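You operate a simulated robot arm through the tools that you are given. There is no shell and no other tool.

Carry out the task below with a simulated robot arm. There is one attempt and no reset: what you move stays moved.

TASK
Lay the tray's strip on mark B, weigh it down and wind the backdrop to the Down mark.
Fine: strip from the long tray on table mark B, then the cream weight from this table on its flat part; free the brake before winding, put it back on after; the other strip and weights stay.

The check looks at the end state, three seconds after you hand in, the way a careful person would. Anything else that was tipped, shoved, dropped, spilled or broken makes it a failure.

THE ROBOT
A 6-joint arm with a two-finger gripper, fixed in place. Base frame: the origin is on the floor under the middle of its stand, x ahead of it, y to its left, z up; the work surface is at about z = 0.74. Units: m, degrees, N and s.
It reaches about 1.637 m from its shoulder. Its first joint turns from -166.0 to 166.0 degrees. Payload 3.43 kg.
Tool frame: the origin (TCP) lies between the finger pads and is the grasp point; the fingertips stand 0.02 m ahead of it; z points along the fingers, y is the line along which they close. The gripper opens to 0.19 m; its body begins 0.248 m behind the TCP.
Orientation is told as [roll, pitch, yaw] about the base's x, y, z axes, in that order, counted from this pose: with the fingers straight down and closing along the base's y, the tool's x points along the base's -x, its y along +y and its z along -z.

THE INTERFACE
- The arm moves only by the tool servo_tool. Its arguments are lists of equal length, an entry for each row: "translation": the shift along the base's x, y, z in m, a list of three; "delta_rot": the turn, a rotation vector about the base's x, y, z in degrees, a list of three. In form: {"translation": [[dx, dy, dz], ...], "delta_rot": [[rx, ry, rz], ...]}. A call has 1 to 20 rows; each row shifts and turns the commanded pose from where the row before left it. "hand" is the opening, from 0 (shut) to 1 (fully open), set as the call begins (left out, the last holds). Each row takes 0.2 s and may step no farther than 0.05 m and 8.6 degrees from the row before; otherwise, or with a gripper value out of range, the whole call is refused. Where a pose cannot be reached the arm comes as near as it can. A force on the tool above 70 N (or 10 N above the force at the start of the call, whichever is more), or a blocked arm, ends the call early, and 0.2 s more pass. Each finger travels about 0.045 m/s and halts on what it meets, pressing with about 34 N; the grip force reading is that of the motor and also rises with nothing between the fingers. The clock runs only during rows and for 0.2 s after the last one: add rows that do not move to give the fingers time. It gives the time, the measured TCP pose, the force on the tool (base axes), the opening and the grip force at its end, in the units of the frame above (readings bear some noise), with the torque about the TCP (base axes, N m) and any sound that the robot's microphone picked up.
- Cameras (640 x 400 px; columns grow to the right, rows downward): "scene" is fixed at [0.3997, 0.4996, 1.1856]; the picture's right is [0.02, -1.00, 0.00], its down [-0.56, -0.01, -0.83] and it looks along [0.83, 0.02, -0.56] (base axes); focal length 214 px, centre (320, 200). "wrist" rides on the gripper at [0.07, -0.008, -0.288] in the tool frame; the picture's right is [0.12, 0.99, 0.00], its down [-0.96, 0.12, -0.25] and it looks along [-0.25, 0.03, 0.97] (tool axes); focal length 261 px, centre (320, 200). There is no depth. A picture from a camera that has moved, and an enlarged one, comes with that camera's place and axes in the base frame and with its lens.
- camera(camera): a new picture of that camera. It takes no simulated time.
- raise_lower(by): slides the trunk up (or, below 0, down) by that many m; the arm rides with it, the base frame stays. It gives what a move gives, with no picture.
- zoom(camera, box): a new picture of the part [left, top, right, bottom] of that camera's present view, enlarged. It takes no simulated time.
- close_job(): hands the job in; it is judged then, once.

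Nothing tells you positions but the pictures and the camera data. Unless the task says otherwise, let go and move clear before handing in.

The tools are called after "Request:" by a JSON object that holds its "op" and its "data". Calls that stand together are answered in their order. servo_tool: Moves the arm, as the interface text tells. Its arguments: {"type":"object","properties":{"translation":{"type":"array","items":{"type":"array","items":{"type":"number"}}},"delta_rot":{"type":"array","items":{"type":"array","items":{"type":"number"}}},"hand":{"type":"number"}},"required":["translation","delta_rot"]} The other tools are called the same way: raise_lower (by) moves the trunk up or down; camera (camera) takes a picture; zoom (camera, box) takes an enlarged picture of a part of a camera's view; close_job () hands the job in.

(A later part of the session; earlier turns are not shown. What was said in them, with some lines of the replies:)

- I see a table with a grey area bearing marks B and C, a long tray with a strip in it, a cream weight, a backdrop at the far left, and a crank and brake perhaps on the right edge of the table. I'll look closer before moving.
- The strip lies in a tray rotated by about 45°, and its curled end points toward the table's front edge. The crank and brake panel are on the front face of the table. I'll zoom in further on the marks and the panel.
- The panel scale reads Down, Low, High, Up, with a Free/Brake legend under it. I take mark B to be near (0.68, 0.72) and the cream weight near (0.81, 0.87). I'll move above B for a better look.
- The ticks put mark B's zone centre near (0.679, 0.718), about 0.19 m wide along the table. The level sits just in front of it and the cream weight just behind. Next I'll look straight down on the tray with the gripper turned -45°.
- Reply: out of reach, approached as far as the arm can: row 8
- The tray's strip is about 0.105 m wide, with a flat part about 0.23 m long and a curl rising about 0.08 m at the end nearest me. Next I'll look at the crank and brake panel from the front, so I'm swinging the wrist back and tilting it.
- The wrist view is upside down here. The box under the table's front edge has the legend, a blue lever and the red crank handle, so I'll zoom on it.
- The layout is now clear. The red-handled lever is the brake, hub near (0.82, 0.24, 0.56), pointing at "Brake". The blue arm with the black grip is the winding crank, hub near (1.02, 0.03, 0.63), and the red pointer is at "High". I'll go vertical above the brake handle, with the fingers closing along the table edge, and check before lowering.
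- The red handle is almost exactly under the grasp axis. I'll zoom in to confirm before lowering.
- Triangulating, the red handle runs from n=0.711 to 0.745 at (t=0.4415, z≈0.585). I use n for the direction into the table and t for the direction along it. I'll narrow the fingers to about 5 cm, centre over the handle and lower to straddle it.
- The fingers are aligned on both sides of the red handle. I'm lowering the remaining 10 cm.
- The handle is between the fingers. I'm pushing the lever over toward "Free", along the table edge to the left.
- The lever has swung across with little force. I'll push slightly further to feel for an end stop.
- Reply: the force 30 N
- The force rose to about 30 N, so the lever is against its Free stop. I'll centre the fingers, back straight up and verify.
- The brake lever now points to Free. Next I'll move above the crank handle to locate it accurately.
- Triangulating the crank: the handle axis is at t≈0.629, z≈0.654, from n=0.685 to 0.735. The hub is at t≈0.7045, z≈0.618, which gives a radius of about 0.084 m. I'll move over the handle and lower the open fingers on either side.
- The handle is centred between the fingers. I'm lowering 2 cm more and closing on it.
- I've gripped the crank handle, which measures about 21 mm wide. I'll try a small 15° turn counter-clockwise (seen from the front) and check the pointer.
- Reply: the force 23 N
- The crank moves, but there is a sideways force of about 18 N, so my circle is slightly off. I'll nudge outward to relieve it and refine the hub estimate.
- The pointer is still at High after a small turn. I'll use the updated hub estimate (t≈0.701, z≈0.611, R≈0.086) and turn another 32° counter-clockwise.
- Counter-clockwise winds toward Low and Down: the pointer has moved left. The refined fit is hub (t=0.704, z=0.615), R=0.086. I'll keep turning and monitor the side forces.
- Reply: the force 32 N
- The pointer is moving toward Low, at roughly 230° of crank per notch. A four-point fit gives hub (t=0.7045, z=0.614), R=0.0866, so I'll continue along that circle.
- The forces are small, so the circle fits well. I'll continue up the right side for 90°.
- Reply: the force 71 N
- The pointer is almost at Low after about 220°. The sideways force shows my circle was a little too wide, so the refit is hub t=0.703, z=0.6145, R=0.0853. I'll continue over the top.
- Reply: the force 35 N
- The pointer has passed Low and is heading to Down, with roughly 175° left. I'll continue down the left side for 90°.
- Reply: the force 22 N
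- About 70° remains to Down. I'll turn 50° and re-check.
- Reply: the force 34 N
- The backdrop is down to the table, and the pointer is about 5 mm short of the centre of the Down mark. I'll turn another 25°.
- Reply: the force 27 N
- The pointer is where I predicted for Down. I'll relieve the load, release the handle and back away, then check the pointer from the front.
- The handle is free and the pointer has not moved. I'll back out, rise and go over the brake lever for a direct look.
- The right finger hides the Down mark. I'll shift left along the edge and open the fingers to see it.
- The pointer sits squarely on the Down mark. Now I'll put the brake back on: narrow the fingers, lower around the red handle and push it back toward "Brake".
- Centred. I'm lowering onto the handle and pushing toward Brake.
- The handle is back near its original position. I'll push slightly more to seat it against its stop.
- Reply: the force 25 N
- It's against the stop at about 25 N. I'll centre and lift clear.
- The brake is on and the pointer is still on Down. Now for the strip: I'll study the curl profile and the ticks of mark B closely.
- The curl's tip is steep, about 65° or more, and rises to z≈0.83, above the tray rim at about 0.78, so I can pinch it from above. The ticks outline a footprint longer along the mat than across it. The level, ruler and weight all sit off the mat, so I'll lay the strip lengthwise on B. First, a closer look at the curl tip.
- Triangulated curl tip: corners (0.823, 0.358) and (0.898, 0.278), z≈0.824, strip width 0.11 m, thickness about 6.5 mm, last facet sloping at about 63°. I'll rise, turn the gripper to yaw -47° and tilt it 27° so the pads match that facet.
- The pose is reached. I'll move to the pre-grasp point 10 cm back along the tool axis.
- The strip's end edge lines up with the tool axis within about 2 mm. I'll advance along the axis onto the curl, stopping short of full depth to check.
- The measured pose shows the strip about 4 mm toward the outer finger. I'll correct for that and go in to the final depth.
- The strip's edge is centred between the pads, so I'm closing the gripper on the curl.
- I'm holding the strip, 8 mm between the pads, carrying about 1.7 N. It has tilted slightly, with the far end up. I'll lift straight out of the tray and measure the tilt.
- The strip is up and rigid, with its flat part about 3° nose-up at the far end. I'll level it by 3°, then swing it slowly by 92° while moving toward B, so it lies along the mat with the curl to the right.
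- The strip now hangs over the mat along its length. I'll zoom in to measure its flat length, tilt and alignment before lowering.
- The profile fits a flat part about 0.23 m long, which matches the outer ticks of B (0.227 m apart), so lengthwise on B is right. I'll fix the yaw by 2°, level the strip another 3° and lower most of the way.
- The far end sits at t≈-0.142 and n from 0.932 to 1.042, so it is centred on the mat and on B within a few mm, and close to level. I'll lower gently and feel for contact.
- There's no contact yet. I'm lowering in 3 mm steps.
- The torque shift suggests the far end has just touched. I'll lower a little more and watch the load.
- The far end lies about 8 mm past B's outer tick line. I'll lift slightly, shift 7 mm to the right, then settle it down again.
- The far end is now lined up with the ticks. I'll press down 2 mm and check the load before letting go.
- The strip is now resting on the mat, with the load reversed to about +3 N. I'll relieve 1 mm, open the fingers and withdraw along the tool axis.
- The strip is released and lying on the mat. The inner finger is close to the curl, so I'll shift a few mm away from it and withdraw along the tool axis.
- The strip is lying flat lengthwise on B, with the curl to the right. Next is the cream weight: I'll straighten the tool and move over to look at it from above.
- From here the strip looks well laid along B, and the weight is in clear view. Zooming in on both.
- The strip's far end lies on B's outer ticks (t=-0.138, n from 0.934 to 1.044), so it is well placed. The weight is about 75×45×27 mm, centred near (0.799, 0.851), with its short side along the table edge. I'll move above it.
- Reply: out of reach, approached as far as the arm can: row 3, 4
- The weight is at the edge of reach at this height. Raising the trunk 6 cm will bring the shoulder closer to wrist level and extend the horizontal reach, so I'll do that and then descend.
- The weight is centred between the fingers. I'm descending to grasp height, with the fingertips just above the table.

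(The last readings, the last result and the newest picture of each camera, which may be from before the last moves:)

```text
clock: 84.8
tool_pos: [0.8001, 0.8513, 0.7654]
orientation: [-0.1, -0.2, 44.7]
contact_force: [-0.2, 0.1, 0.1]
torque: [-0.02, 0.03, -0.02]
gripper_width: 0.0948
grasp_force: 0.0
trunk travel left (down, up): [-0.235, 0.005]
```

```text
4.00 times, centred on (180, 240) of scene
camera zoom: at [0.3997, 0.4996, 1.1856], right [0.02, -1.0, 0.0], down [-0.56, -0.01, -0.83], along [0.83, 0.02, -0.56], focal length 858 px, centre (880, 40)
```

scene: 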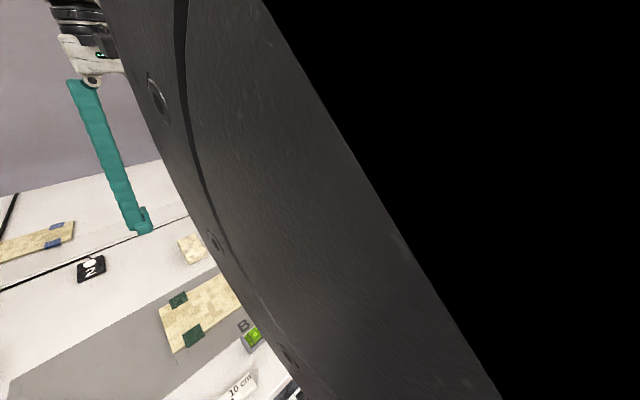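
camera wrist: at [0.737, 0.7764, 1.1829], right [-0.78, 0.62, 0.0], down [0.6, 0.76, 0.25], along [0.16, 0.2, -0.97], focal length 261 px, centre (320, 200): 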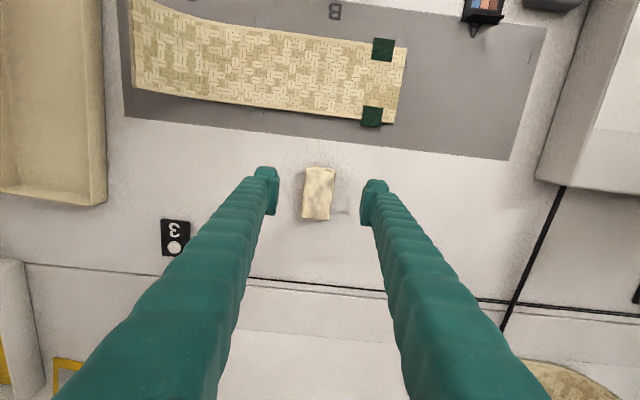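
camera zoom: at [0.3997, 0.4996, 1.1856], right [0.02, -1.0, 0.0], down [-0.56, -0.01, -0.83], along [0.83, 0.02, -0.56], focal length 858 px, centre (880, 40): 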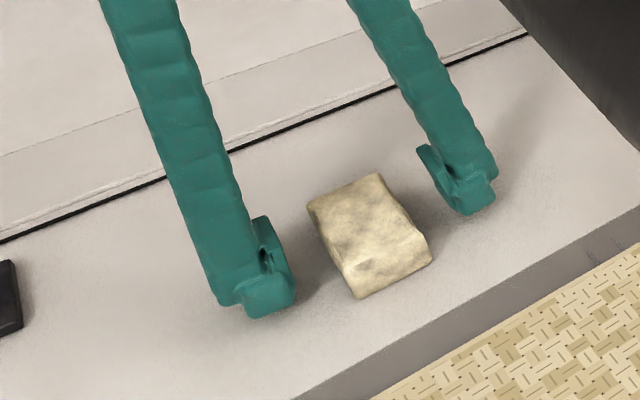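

The fingers are on either side of the weight, so I'm closing.

Request:
{"op": "servo_tool", "data": {"translation": [[0, 0, 0], [0, 0, 0], [0, 0, 0], [0, 0, 0], [0, 0, 0], [0, 0, 0]], "delta_rot": [[0, 0, 0], [0, 0, 0], [0, 0, 0], [0, 0, 0], [0, 0, 0], [0, 0, 0]], "hand": 0.0}}

Request:
{"op": "zoom", "data": {"camera": "wrist", "box": [240, 110, 400, 230]}}

Request:
{"op": "zoom", "data": {"camera": "scene", "box": [100, 190, 260, 290]}}

```text
clock: 86.2
tool_pos: [0.7996, 0.8506, 0.7657]
orientation: [-0.1, -0.2, 44.7]
contact_force: [-0.5, 1.9, 0.4]
torque: [0.01, -0.01, 0.04]
gripper_width: 0.0489
grasp_force: 33.5
trunk travel left (down, up): [-0.235, 0.005]
```

```text
3.33 times, centred on (320, 170) of wrist
camera zoom: at [0.7552, 0.7935, 1.0533], right [-0.78, 0.62, 0.0], down [0.6, 0.76, 0.25], along [0.16, 0.19, -0.97], focal length 869 px, centre (320, 300)
```

zoom: 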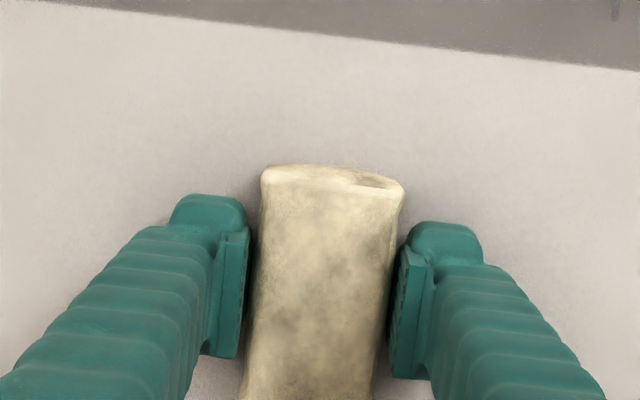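

```text
4.00 times, centred on (180, 240) of scene
camera zoom: at [0.3997, 0.4996, 1.1856], right [0.02, -1.0, 0.0], down [-0.56, -0.01, -0.83], along [0.83, 0.02, -0.56], focal length 858 px, centre (880, 40)
```

zoom: 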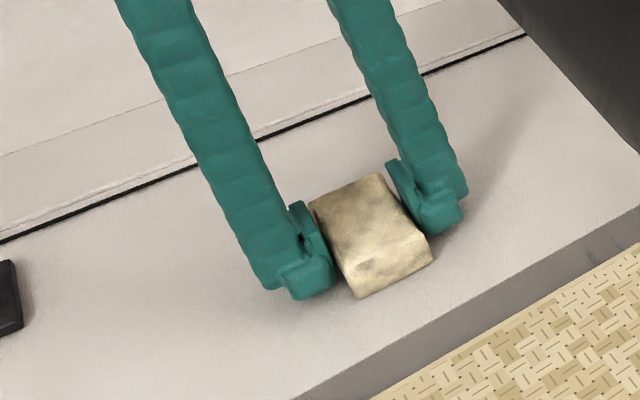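

I've gripped the weight at 49 mm. Lifting it straight up.

Request:
{"op": "servo_tool", "data": {"translation": [[0, 0, 0.015], [0, 0, 0.03], [0, 0, 0.035], [0, 0, 0]], "delta_rot": [[0, 0, 0], [0, 0, 0], [0, 0, 0], [0, 0, 0]]}}

Request:
{"op": "zoom", "data": {"camera": "wrist", "box": [240, 110, 400, 230]}}

Request:
{"op": "camera", "data": {"camera": "scene"}}

```text
clock: 87.2
tool_pos: [0.7974, 0.8507, 0.8462]
orientation: [-0.1, -0.2, 44.7]
contact_force: [-0.5, -0.3, -4.2]
torque: [0.0, -0.02, 0.01]
gripper_width: 0.049
grasp_force: 34.1
trunk travel left (down, up): [-0.235, 0.005]
```

```text
3.33 times, centred on (320, 170) of wrist
camera zoom: at [0.7533, 0.794, 1.1337], right [-0.78, 0.62, 0.0], down [0.6, 0.76, 0.25], along [0.16, 0.19, -0.97], focal length 869 px, centre (320, 300)
```

zoom: 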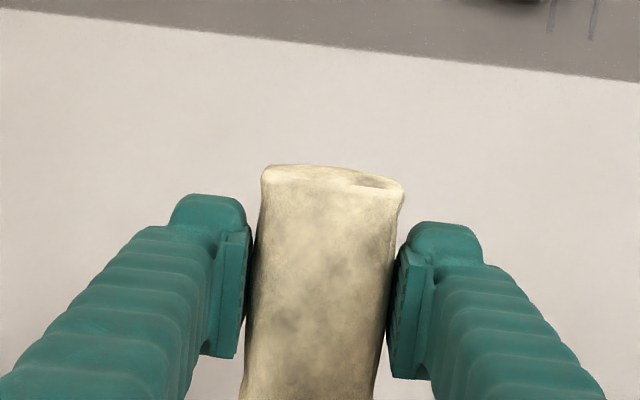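

```text
taken
```

scene: 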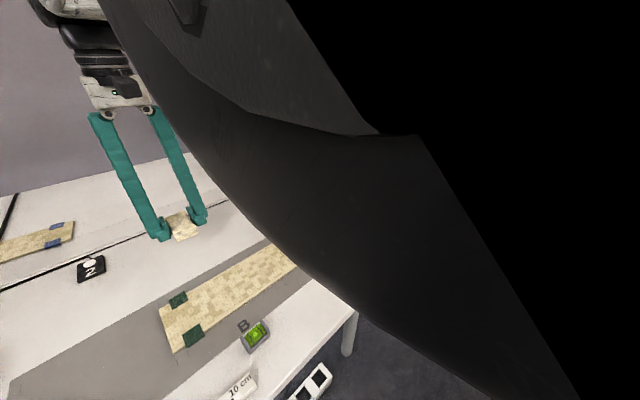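

The weight is held, about 4 N. I'll carry it over the centre of the strip's flat part.

Request:
{"op": "servo_tool", "data": {"translation": [[-0.01, -0.0115, 0.004], [-0.0225, -0.0255, 0], [-0.0285, -0.0315, 0], [-0.0285, -0.0315, 0], [-0.0205, -0.022, 0], [-0.0085, -0.0095, 0], [0, 0, 0]], "delta_rot": [[0, 0, 0], [0, 0, 0], [0, 0, 0], [0, 0, 0], [0, 0, 0], [0, 0, 0], [0, 0, 0]]}}

Request:
{"op": "camera", "data": {"camera": "wrist"}}

Request:
{"op": "zoom", "data": {"camera": "wrist", "box": [180, 90, 460, 250]}}

Request:
{"op": "camera", "data": {"camera": "scene"}}

```text
clock: 88.8
tool_pos: [0.6793, 0.7201, 0.8495]
orientation: [-0.1, -0.2, 44.7]
contact_force: [0.4, 0.1, -4.2]
torque: [-0.02, 0.01, 0.0]
gripper_width: 0.0491
grasp_force: 34.2
trunk travel left (down, up): [-0.235, 0.005]
```

```text
taken
camera wrist: at [0.6354, 0.6622, 1.1372], right [-0.78, 0.62, 0.0], down [0.6, 0.76, 0.25], along [0.16, 0.19, -0.97], focal length 261 px, centre (320, 200)
```

wrist: 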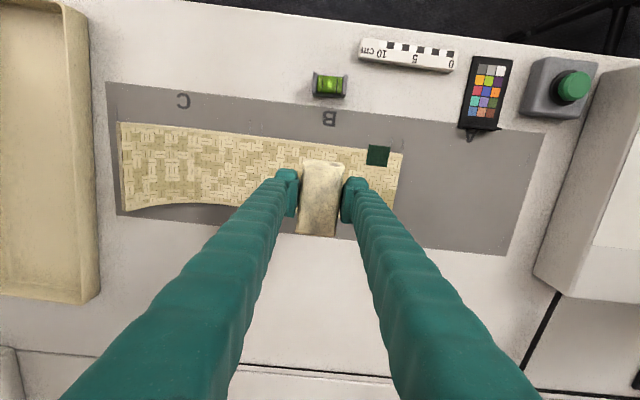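

```text
2.29 times, centred on (320, 170) of wrist
camera zoom: at [0.6354, 0.6622, 1.1372], right [-0.78, 0.62, 0.0], down [0.6, 0.76, 0.25], along [0.16, 0.19, -0.97], focal length 596 px, centre (320, 269)
```

zoom: 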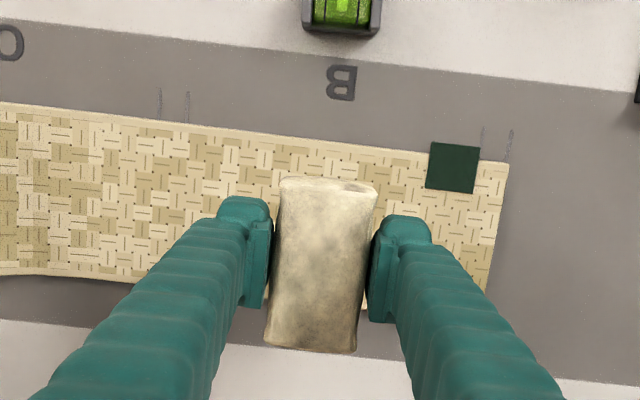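

```text
taken
```

scene: 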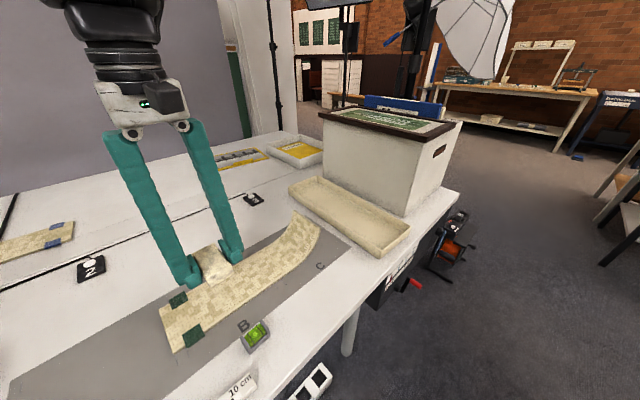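

It's right above the flat centre. Lowering toward the strip.

Request:
{"op": "servo_tool", "data": {"translation": [[0, 0, -0.02], [0, 0, -0.025], [0, 0, -0.015], [0, 0, -0.006], [0, 0, 0]], "delta_rot": [[0, 0, 0], [0, 0, 0], [0, 0, 0], [0, 0, 0], [0, 0, 0]]}}

Request:
{"op": "zoom", "data": {"camera": "scene", "box": [140, 220, 300, 340]}}

```text
clock: 90.0
tool_pos: [0.68, 0.7194, 0.7841]
orientation: [-0.1, -0.3, 44.7]
contact_force: [0.2, 0.3, -4.2]
torque: [0.03, 0.03, 0.05]
gripper_width: 0.0489
grasp_force: 34.4
trunk travel left (down, up): [-0.235, 0.005]
```

```text
3.33 times, centred on (220, 280) of scene
camera zoom: at [0.3997, 0.4996, 1.1856], right [0.02, -1.0, 0.0], down [-0.56, -0.01, -0.83], along [0.83, 0.02, -0.56], focal length 715 px, centre (653, -67)
```

zoom: 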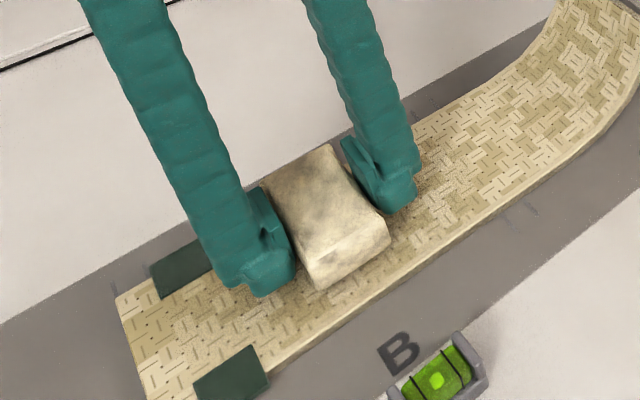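

Request:
{"op": "servo_tool", "data": {"translation": [[0, 0, -0.004], [0, 0, 0]], "delta_rot": [[0, 0, 0], [0, 0, 0]]}}

Request:
{"op": "servo_tool", "data": {"translation": [[0, 0, -0.003], [0, 0, 0]], "delta_rot": [[0, 0, 0], [0, 0, 0]]}}

Request:
{"op": "servo_tool", "data": {"translation": [[0, 0, -0.002], [0, 0, 0]], "delta_rot": [[0, 0, 0], [0, 0, 0]]}}

```text
clock: 90.6
tool_pos: [0.6794, 0.7174, 0.7812]
orientation: [-0.1, -0.2, 44.7]
contact_force: [-0.3, -0.5, -4.1]
torque: [-0.03, 0.0, 0.0]
gripper_width: 0.0489
grasp_force: 33.5
trunk travel left (down, up): [-0.235, 0.005]
```

```text
clock: 91.2
tool_pos: [0.6802, 0.7189, 0.7773]
orientation: [-0.1, -0.2, 44.7]
contact_force: [-0.5, 0.2, -4.3]
torque: [0.0, 0.04, 0.01]
gripper_width: 0.0489
grasp_force: 34.0
trunk travel left (down, up): [-0.235, 0.005]
```

```text
clock: 91.8
tool_pos: [0.6816, 0.7196, 0.7745]
orientation: [-0.1, -0.2, 44.6]
contact_force: [-0.2, -1.1, -3.5]
torque: [-0.06, -0.03, -0.02]
gripper_width: 0.0492
grasp_force: 34.0
trunk travel left (down, up): [-0.235, 0.005]
```

Request:
{"op": "servo_tool", "data": {"translation": [[0, 0, -0.0015], [0, 0, 0]], "delta_rot": [[0, 0, 0], [0, 0, 0]]}}

Request:
{"op": "servo_tool", "data": {"translation": [[0, 0, -0.001], [0, 0, 0]], "delta_rot": [[0, 0, 0], [0, 0, 0]]}}

Request:
{"op": "zoom", "data": {"camera": "scene", "box": [140, 220, 300, 340]}}

```text
clock: 92.4
tool_pos: [0.6806, 0.7193, 0.7737]
orientation: [-0.1, -0.3, 44.7]
contact_force: [-1.6, 0.5, 8.6]
torque: [-0.11, 0.07, -0.03]
gripper_width: 0.0491
grasp_force: 33.9
trunk travel left (down, up): [-0.235, 0.005]
```

```text
clock: 93.0
tool_pos: [0.6801, 0.7196, 0.7753]
orientation: [0.0, -0.3, 44.7]
contact_force: [-1.7, 2.8, 23.6]
torque: [-0.16, 0.18, 0.01]
gripper_width: 0.0486
grasp_force: 34.2
trunk travel left (down, up): [-0.235, 0.005]
```

```text
3.33 times, centred on (220, 280) of scene
camera zoom: at [0.3997, 0.4996, 1.1856], right [0.02, -1.0, 0.0], down [-0.56, -0.01, -0.83], along [0.83, 0.02, -0.56], focal length 715 px, centre (653, -67)
```

zoom: 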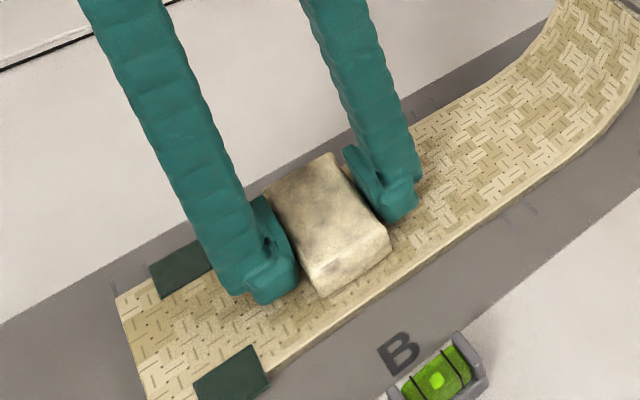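

The weight has landed on the strip. I'll relieve the pressure, then open the fingers.

Request:
{"op": "servo_tool", "data": {"translation": [[0, 0, 0.0018], [0, 0, 0]], "delta_rot": [[0, 0, 0], [0, 0, 0]]}}

Request:
{"op": "servo_tool", "data": {"translation": [[0, 0, 0], [0, 0, 0], [0, 0, 0], [0, 0, 0], [0, 0, 0], [0, 0, 0]], "delta_rot": [[0, 0, 0], [0, 0, 0], [0, 0, 0], [0, 0, 0], [0, 0, 0], [0, 0, 0]], "hand": 0.5}}

Request:
{"op": "zoom", "data": {"camera": "wrist", "box": [180, 90, 460, 250]}}

Request:
{"op": "zoom", "data": {"camera": "scene", "box": [140, 220, 300, 340]}}

```text
clock: 93.6
tool_pos: [0.6796, 0.7192, 0.7742]
orientation: [0.0, -0.2, 44.7]
contact_force: [1.9, 6.9, 13.3]
torque: [0.42, -0.26, 0.12]
gripper_width: 0.0491
grasp_force: 34.6
trunk travel left (down, up): [-0.235, 0.005]
```

```text
clock: 95.0
tool_pos: [0.6798, 0.7194, 0.7741]
orientation: [-0.2, -0.2, 44.7]
contact_force: [0.9, 0.3, 0.7]
torque: [0.0, 0.0, 0.04]
gripper_width: 0.0949
grasp_force: 0.1
trunk travel left (down, up): [-0.235, 0.005]
```

```text
2.29 times, centred on (320, 170) of wrist
camera zoom: at [0.6358, 0.6618, 1.0622], right [-0.78, 0.62, 0.0], down [0.6, 0.76, 0.25], along [0.16, 0.19, -0.97], focal length 596 px, centre (320, 269)
```

zoom: 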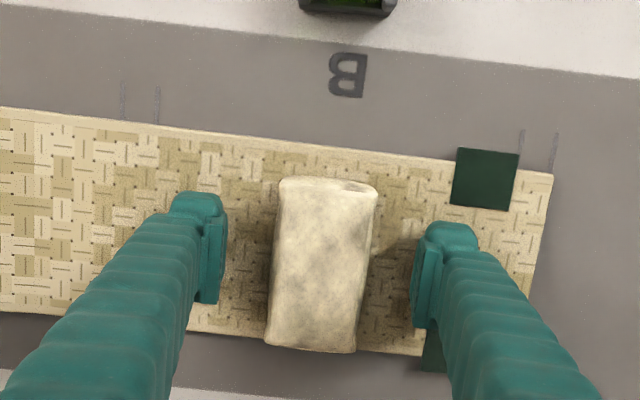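

```text
3.33 times, centred on (220, 280) of scene
camera zoom: at [0.3997, 0.4996, 1.1856], right [0.02, -1.0, 0.0], down [-0.56, -0.01, -0.83], along [0.83, 0.02, -0.56], focal length 715 px, centre (653, -67)
```

zoom: 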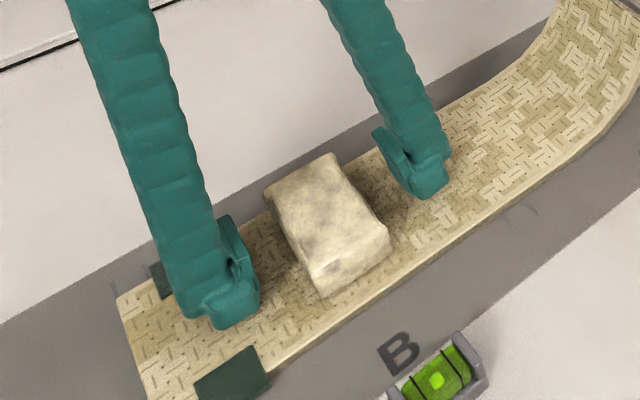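

The weight is resting on the flat part. I'll withdraw straight up and inspect everything.

Request:
{"op": "servo_tool", "data": {"translation": [[0, 0, 0.02], [0, 0, 0.04], [0, 0, 0.05], [0, 0, 0.05], [0, 0, 0.05], [0, 0, 0.03], [0, 0, 0]], "delta_rot": [[0, 0, 0], [0, 0, 0], [0, 0, 0], [0, 0, 0], [0, 0, 0], [0, 0, 0], [0, 0, 0]]}}

Request:
{"op": "camera", "data": {"camera": "wrist"}}

Request:
{"op": "zoom", "data": {"camera": "wrist", "box": [140, 90, 460, 290]}}

Request:
{"op": "camera", "data": {"camera": "scene"}}

```text
clock: 96.6
tool_pos: [0.6802, 0.7184, 1.0143]
orientation: [0.0, -0.2, 44.7]
contact_force: [0.4, 0.4, -0.5]
torque: [0.01, 0.01, 0.01]
gripper_width: 0.0949
grasp_force: 0.0
trunk travel left (down, up): [-0.235, 0.005]
```

```text
taken
camera wrist: at [0.6364, 0.6614, 1.3021], right [-0.78, 0.62, 0.0], down [0.6, 0.76, 0.25], along [0.16, 0.19, -0.97], focal length 261 px, centre (320, 200)
```

wrist: 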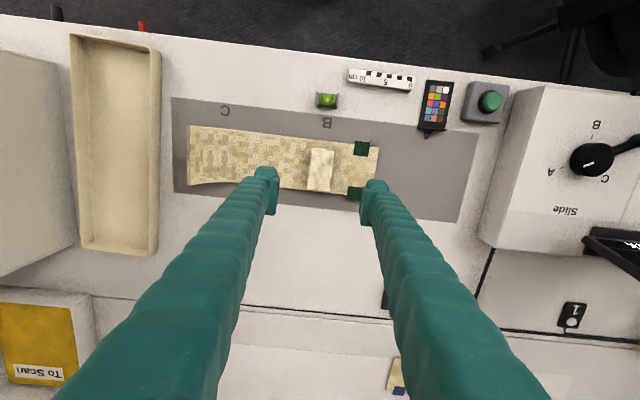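

```text
2.00 times, centred on (300, 190) of wrist
camera zoom: at [0.6364, 0.6614, 1.3021], right [-0.78, 0.62, 0.0], down [0.6, 0.76, 0.25], along [0.16, 0.19, -0.97], focal length 521 px, centre (360, 220)
```

zoom: 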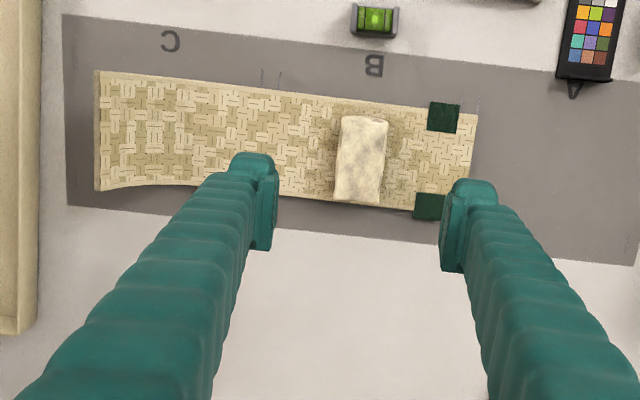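

```text
taken
```

scene: 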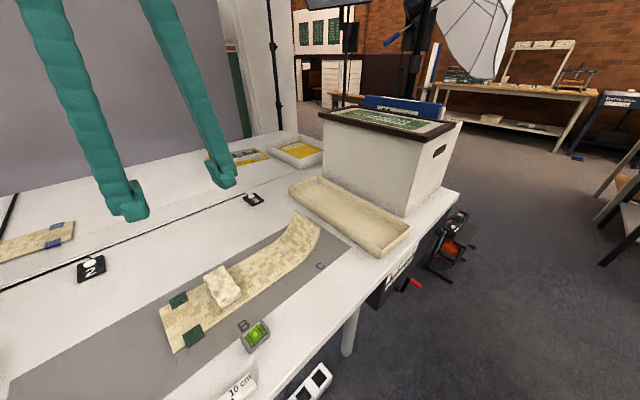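

Everything is in place: the strip on B and the weight on its flat part. I'll move the arm back to its start position, clear of the work, and do final checks of the panel and table.

Request:
{"op": "servo_tool", "data": {"translation": [[0, 0, 0.03], [0, -0.036, 0.03], [0, -0.036, 0.02], [0, -0.036, 0], [0, -0.036, 0], [0, -0.036, 0], [0.01, -0.036, 0], [0, 0, 0]], "delta_rot": [[0, 0, -7.45], [0, 0, -7.45], [0, 0, -7.45], [0, 0, -7.45], [0, 0, -7.45], [0, 0, -7.45], [0, 0, 0], [0, 0, 0]]}}

Request:
{"op": "camera", "data": {"camera": "scene"}}

Request:
{"op": "zoom", "data": {"camera": "scene", "box": [360, 240, 440, 300]}}

Request:
{"op": "zoom", "data": {"camera": "scene", "box": [100, 190, 340, 350]}}

Request:
{"op": "camera", "data": {"camera": "wrist"}}

```text
clock: 98.4
tool_pos: [0.6911, 0.5025, 1.0951]
orientation: [-0.2, -0.2, -0.2]
contact_force: [-0.1, 0.5, 0.0]
torque: [0.0, 0.02, -0.01]
gripper_width: 0.0949
grasp_force: 0.1
trunk travel left (down, up): [-0.235, 0.005]
```

```text
taken
```

scene: 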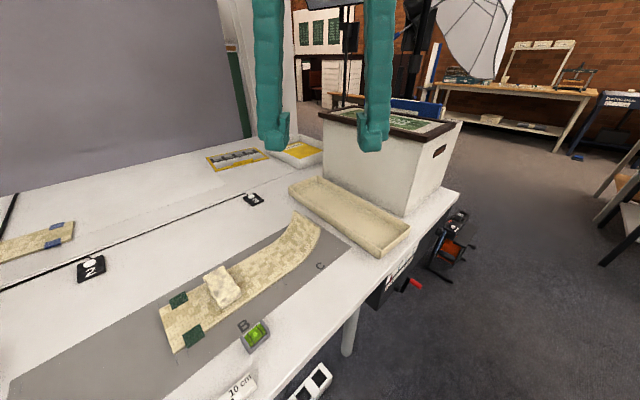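

```text
6.67 times, centred on (400, 270) of scene
camera zoom: at [0.3997, 0.4996, 1.1856], right [0.02, -1.0, 0.0], down [-0.56, -0.01, -0.83], along [0.83, 0.02, -0.56], focal length 1430 px, centre (-213, -267)
```

zoom: 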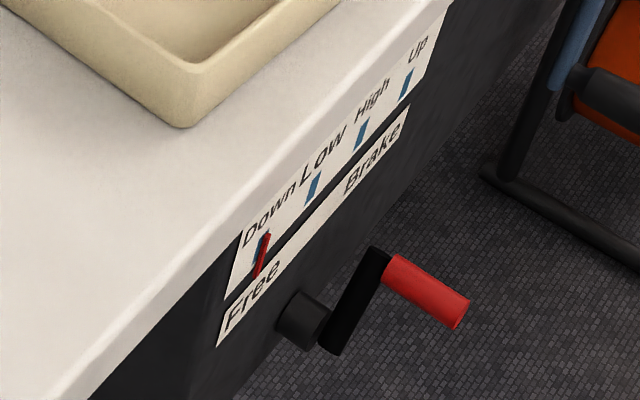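

```text
2.50 times, centred on (220, 270) of scene
camera zoom: at [0.3997, 0.4996, 1.1856], right [0.02, -1.0, 0.0], down [-0.56, -0.01, -0.83], along [0.83, 0.02, -0.56], focal length 536 px, centre (570, 25)
```

zoom: 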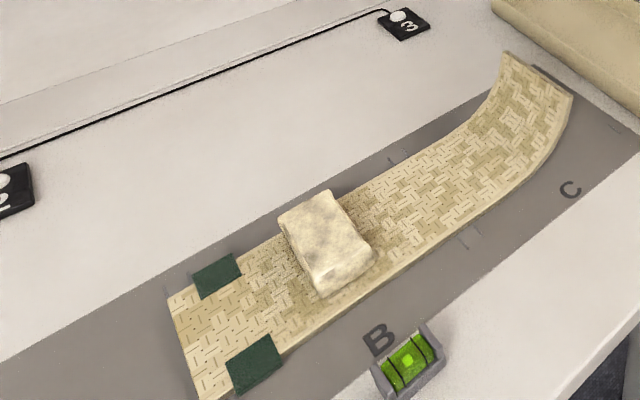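

```text
taken
camera wrist: at [0.6206, 0.4929, 1.3821], right [-0.12, 0.99, 0.0], down [0.96, 0.11, 0.25], along [0.25, 0.03, -0.97], focal length 261 px, centre (320, 200)
```

wrist: 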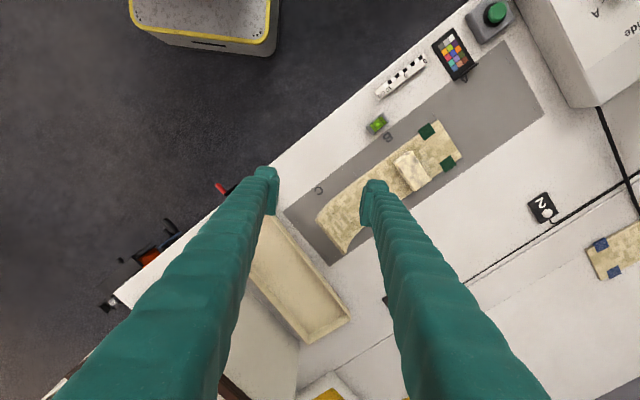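

The strip lies flat along mark B with the cream weight on its flat part. The pointer is on Down, the brake lever is back on Brake, the arm is clear, and nothing else has moved. I'm handing the job in.

Request:
{"op": "close_job", "data": {}}

```text
The job is handed in.
```

The job is handed in, and I believe every part of the task is done. I don't have the judge's verdict.

- **Strip:** The strip from the long tray lies flat on mark B, lengthwise along the grey mat with its curl to the right. Its far end is on B's outer ticks. The task didn't give a direction; I chose lengthwise because the ticks are longer that way, and crosswise it would have hit the level or the weight.
- **Weight:** The cream weight rests near the middle of the strip's flat part.
- **Backdrop:** I freed the brake, then wound the crank until the pointer was on Down, within about 1 mm of centre. The brake lever is back against its Brake stop.
- **Everything else:** In the final pictures the level, ruler, colour card, markers, other strip and empty tray looked unmoved. The arm is clear, and the trunk is 6 cm higher than at the start.
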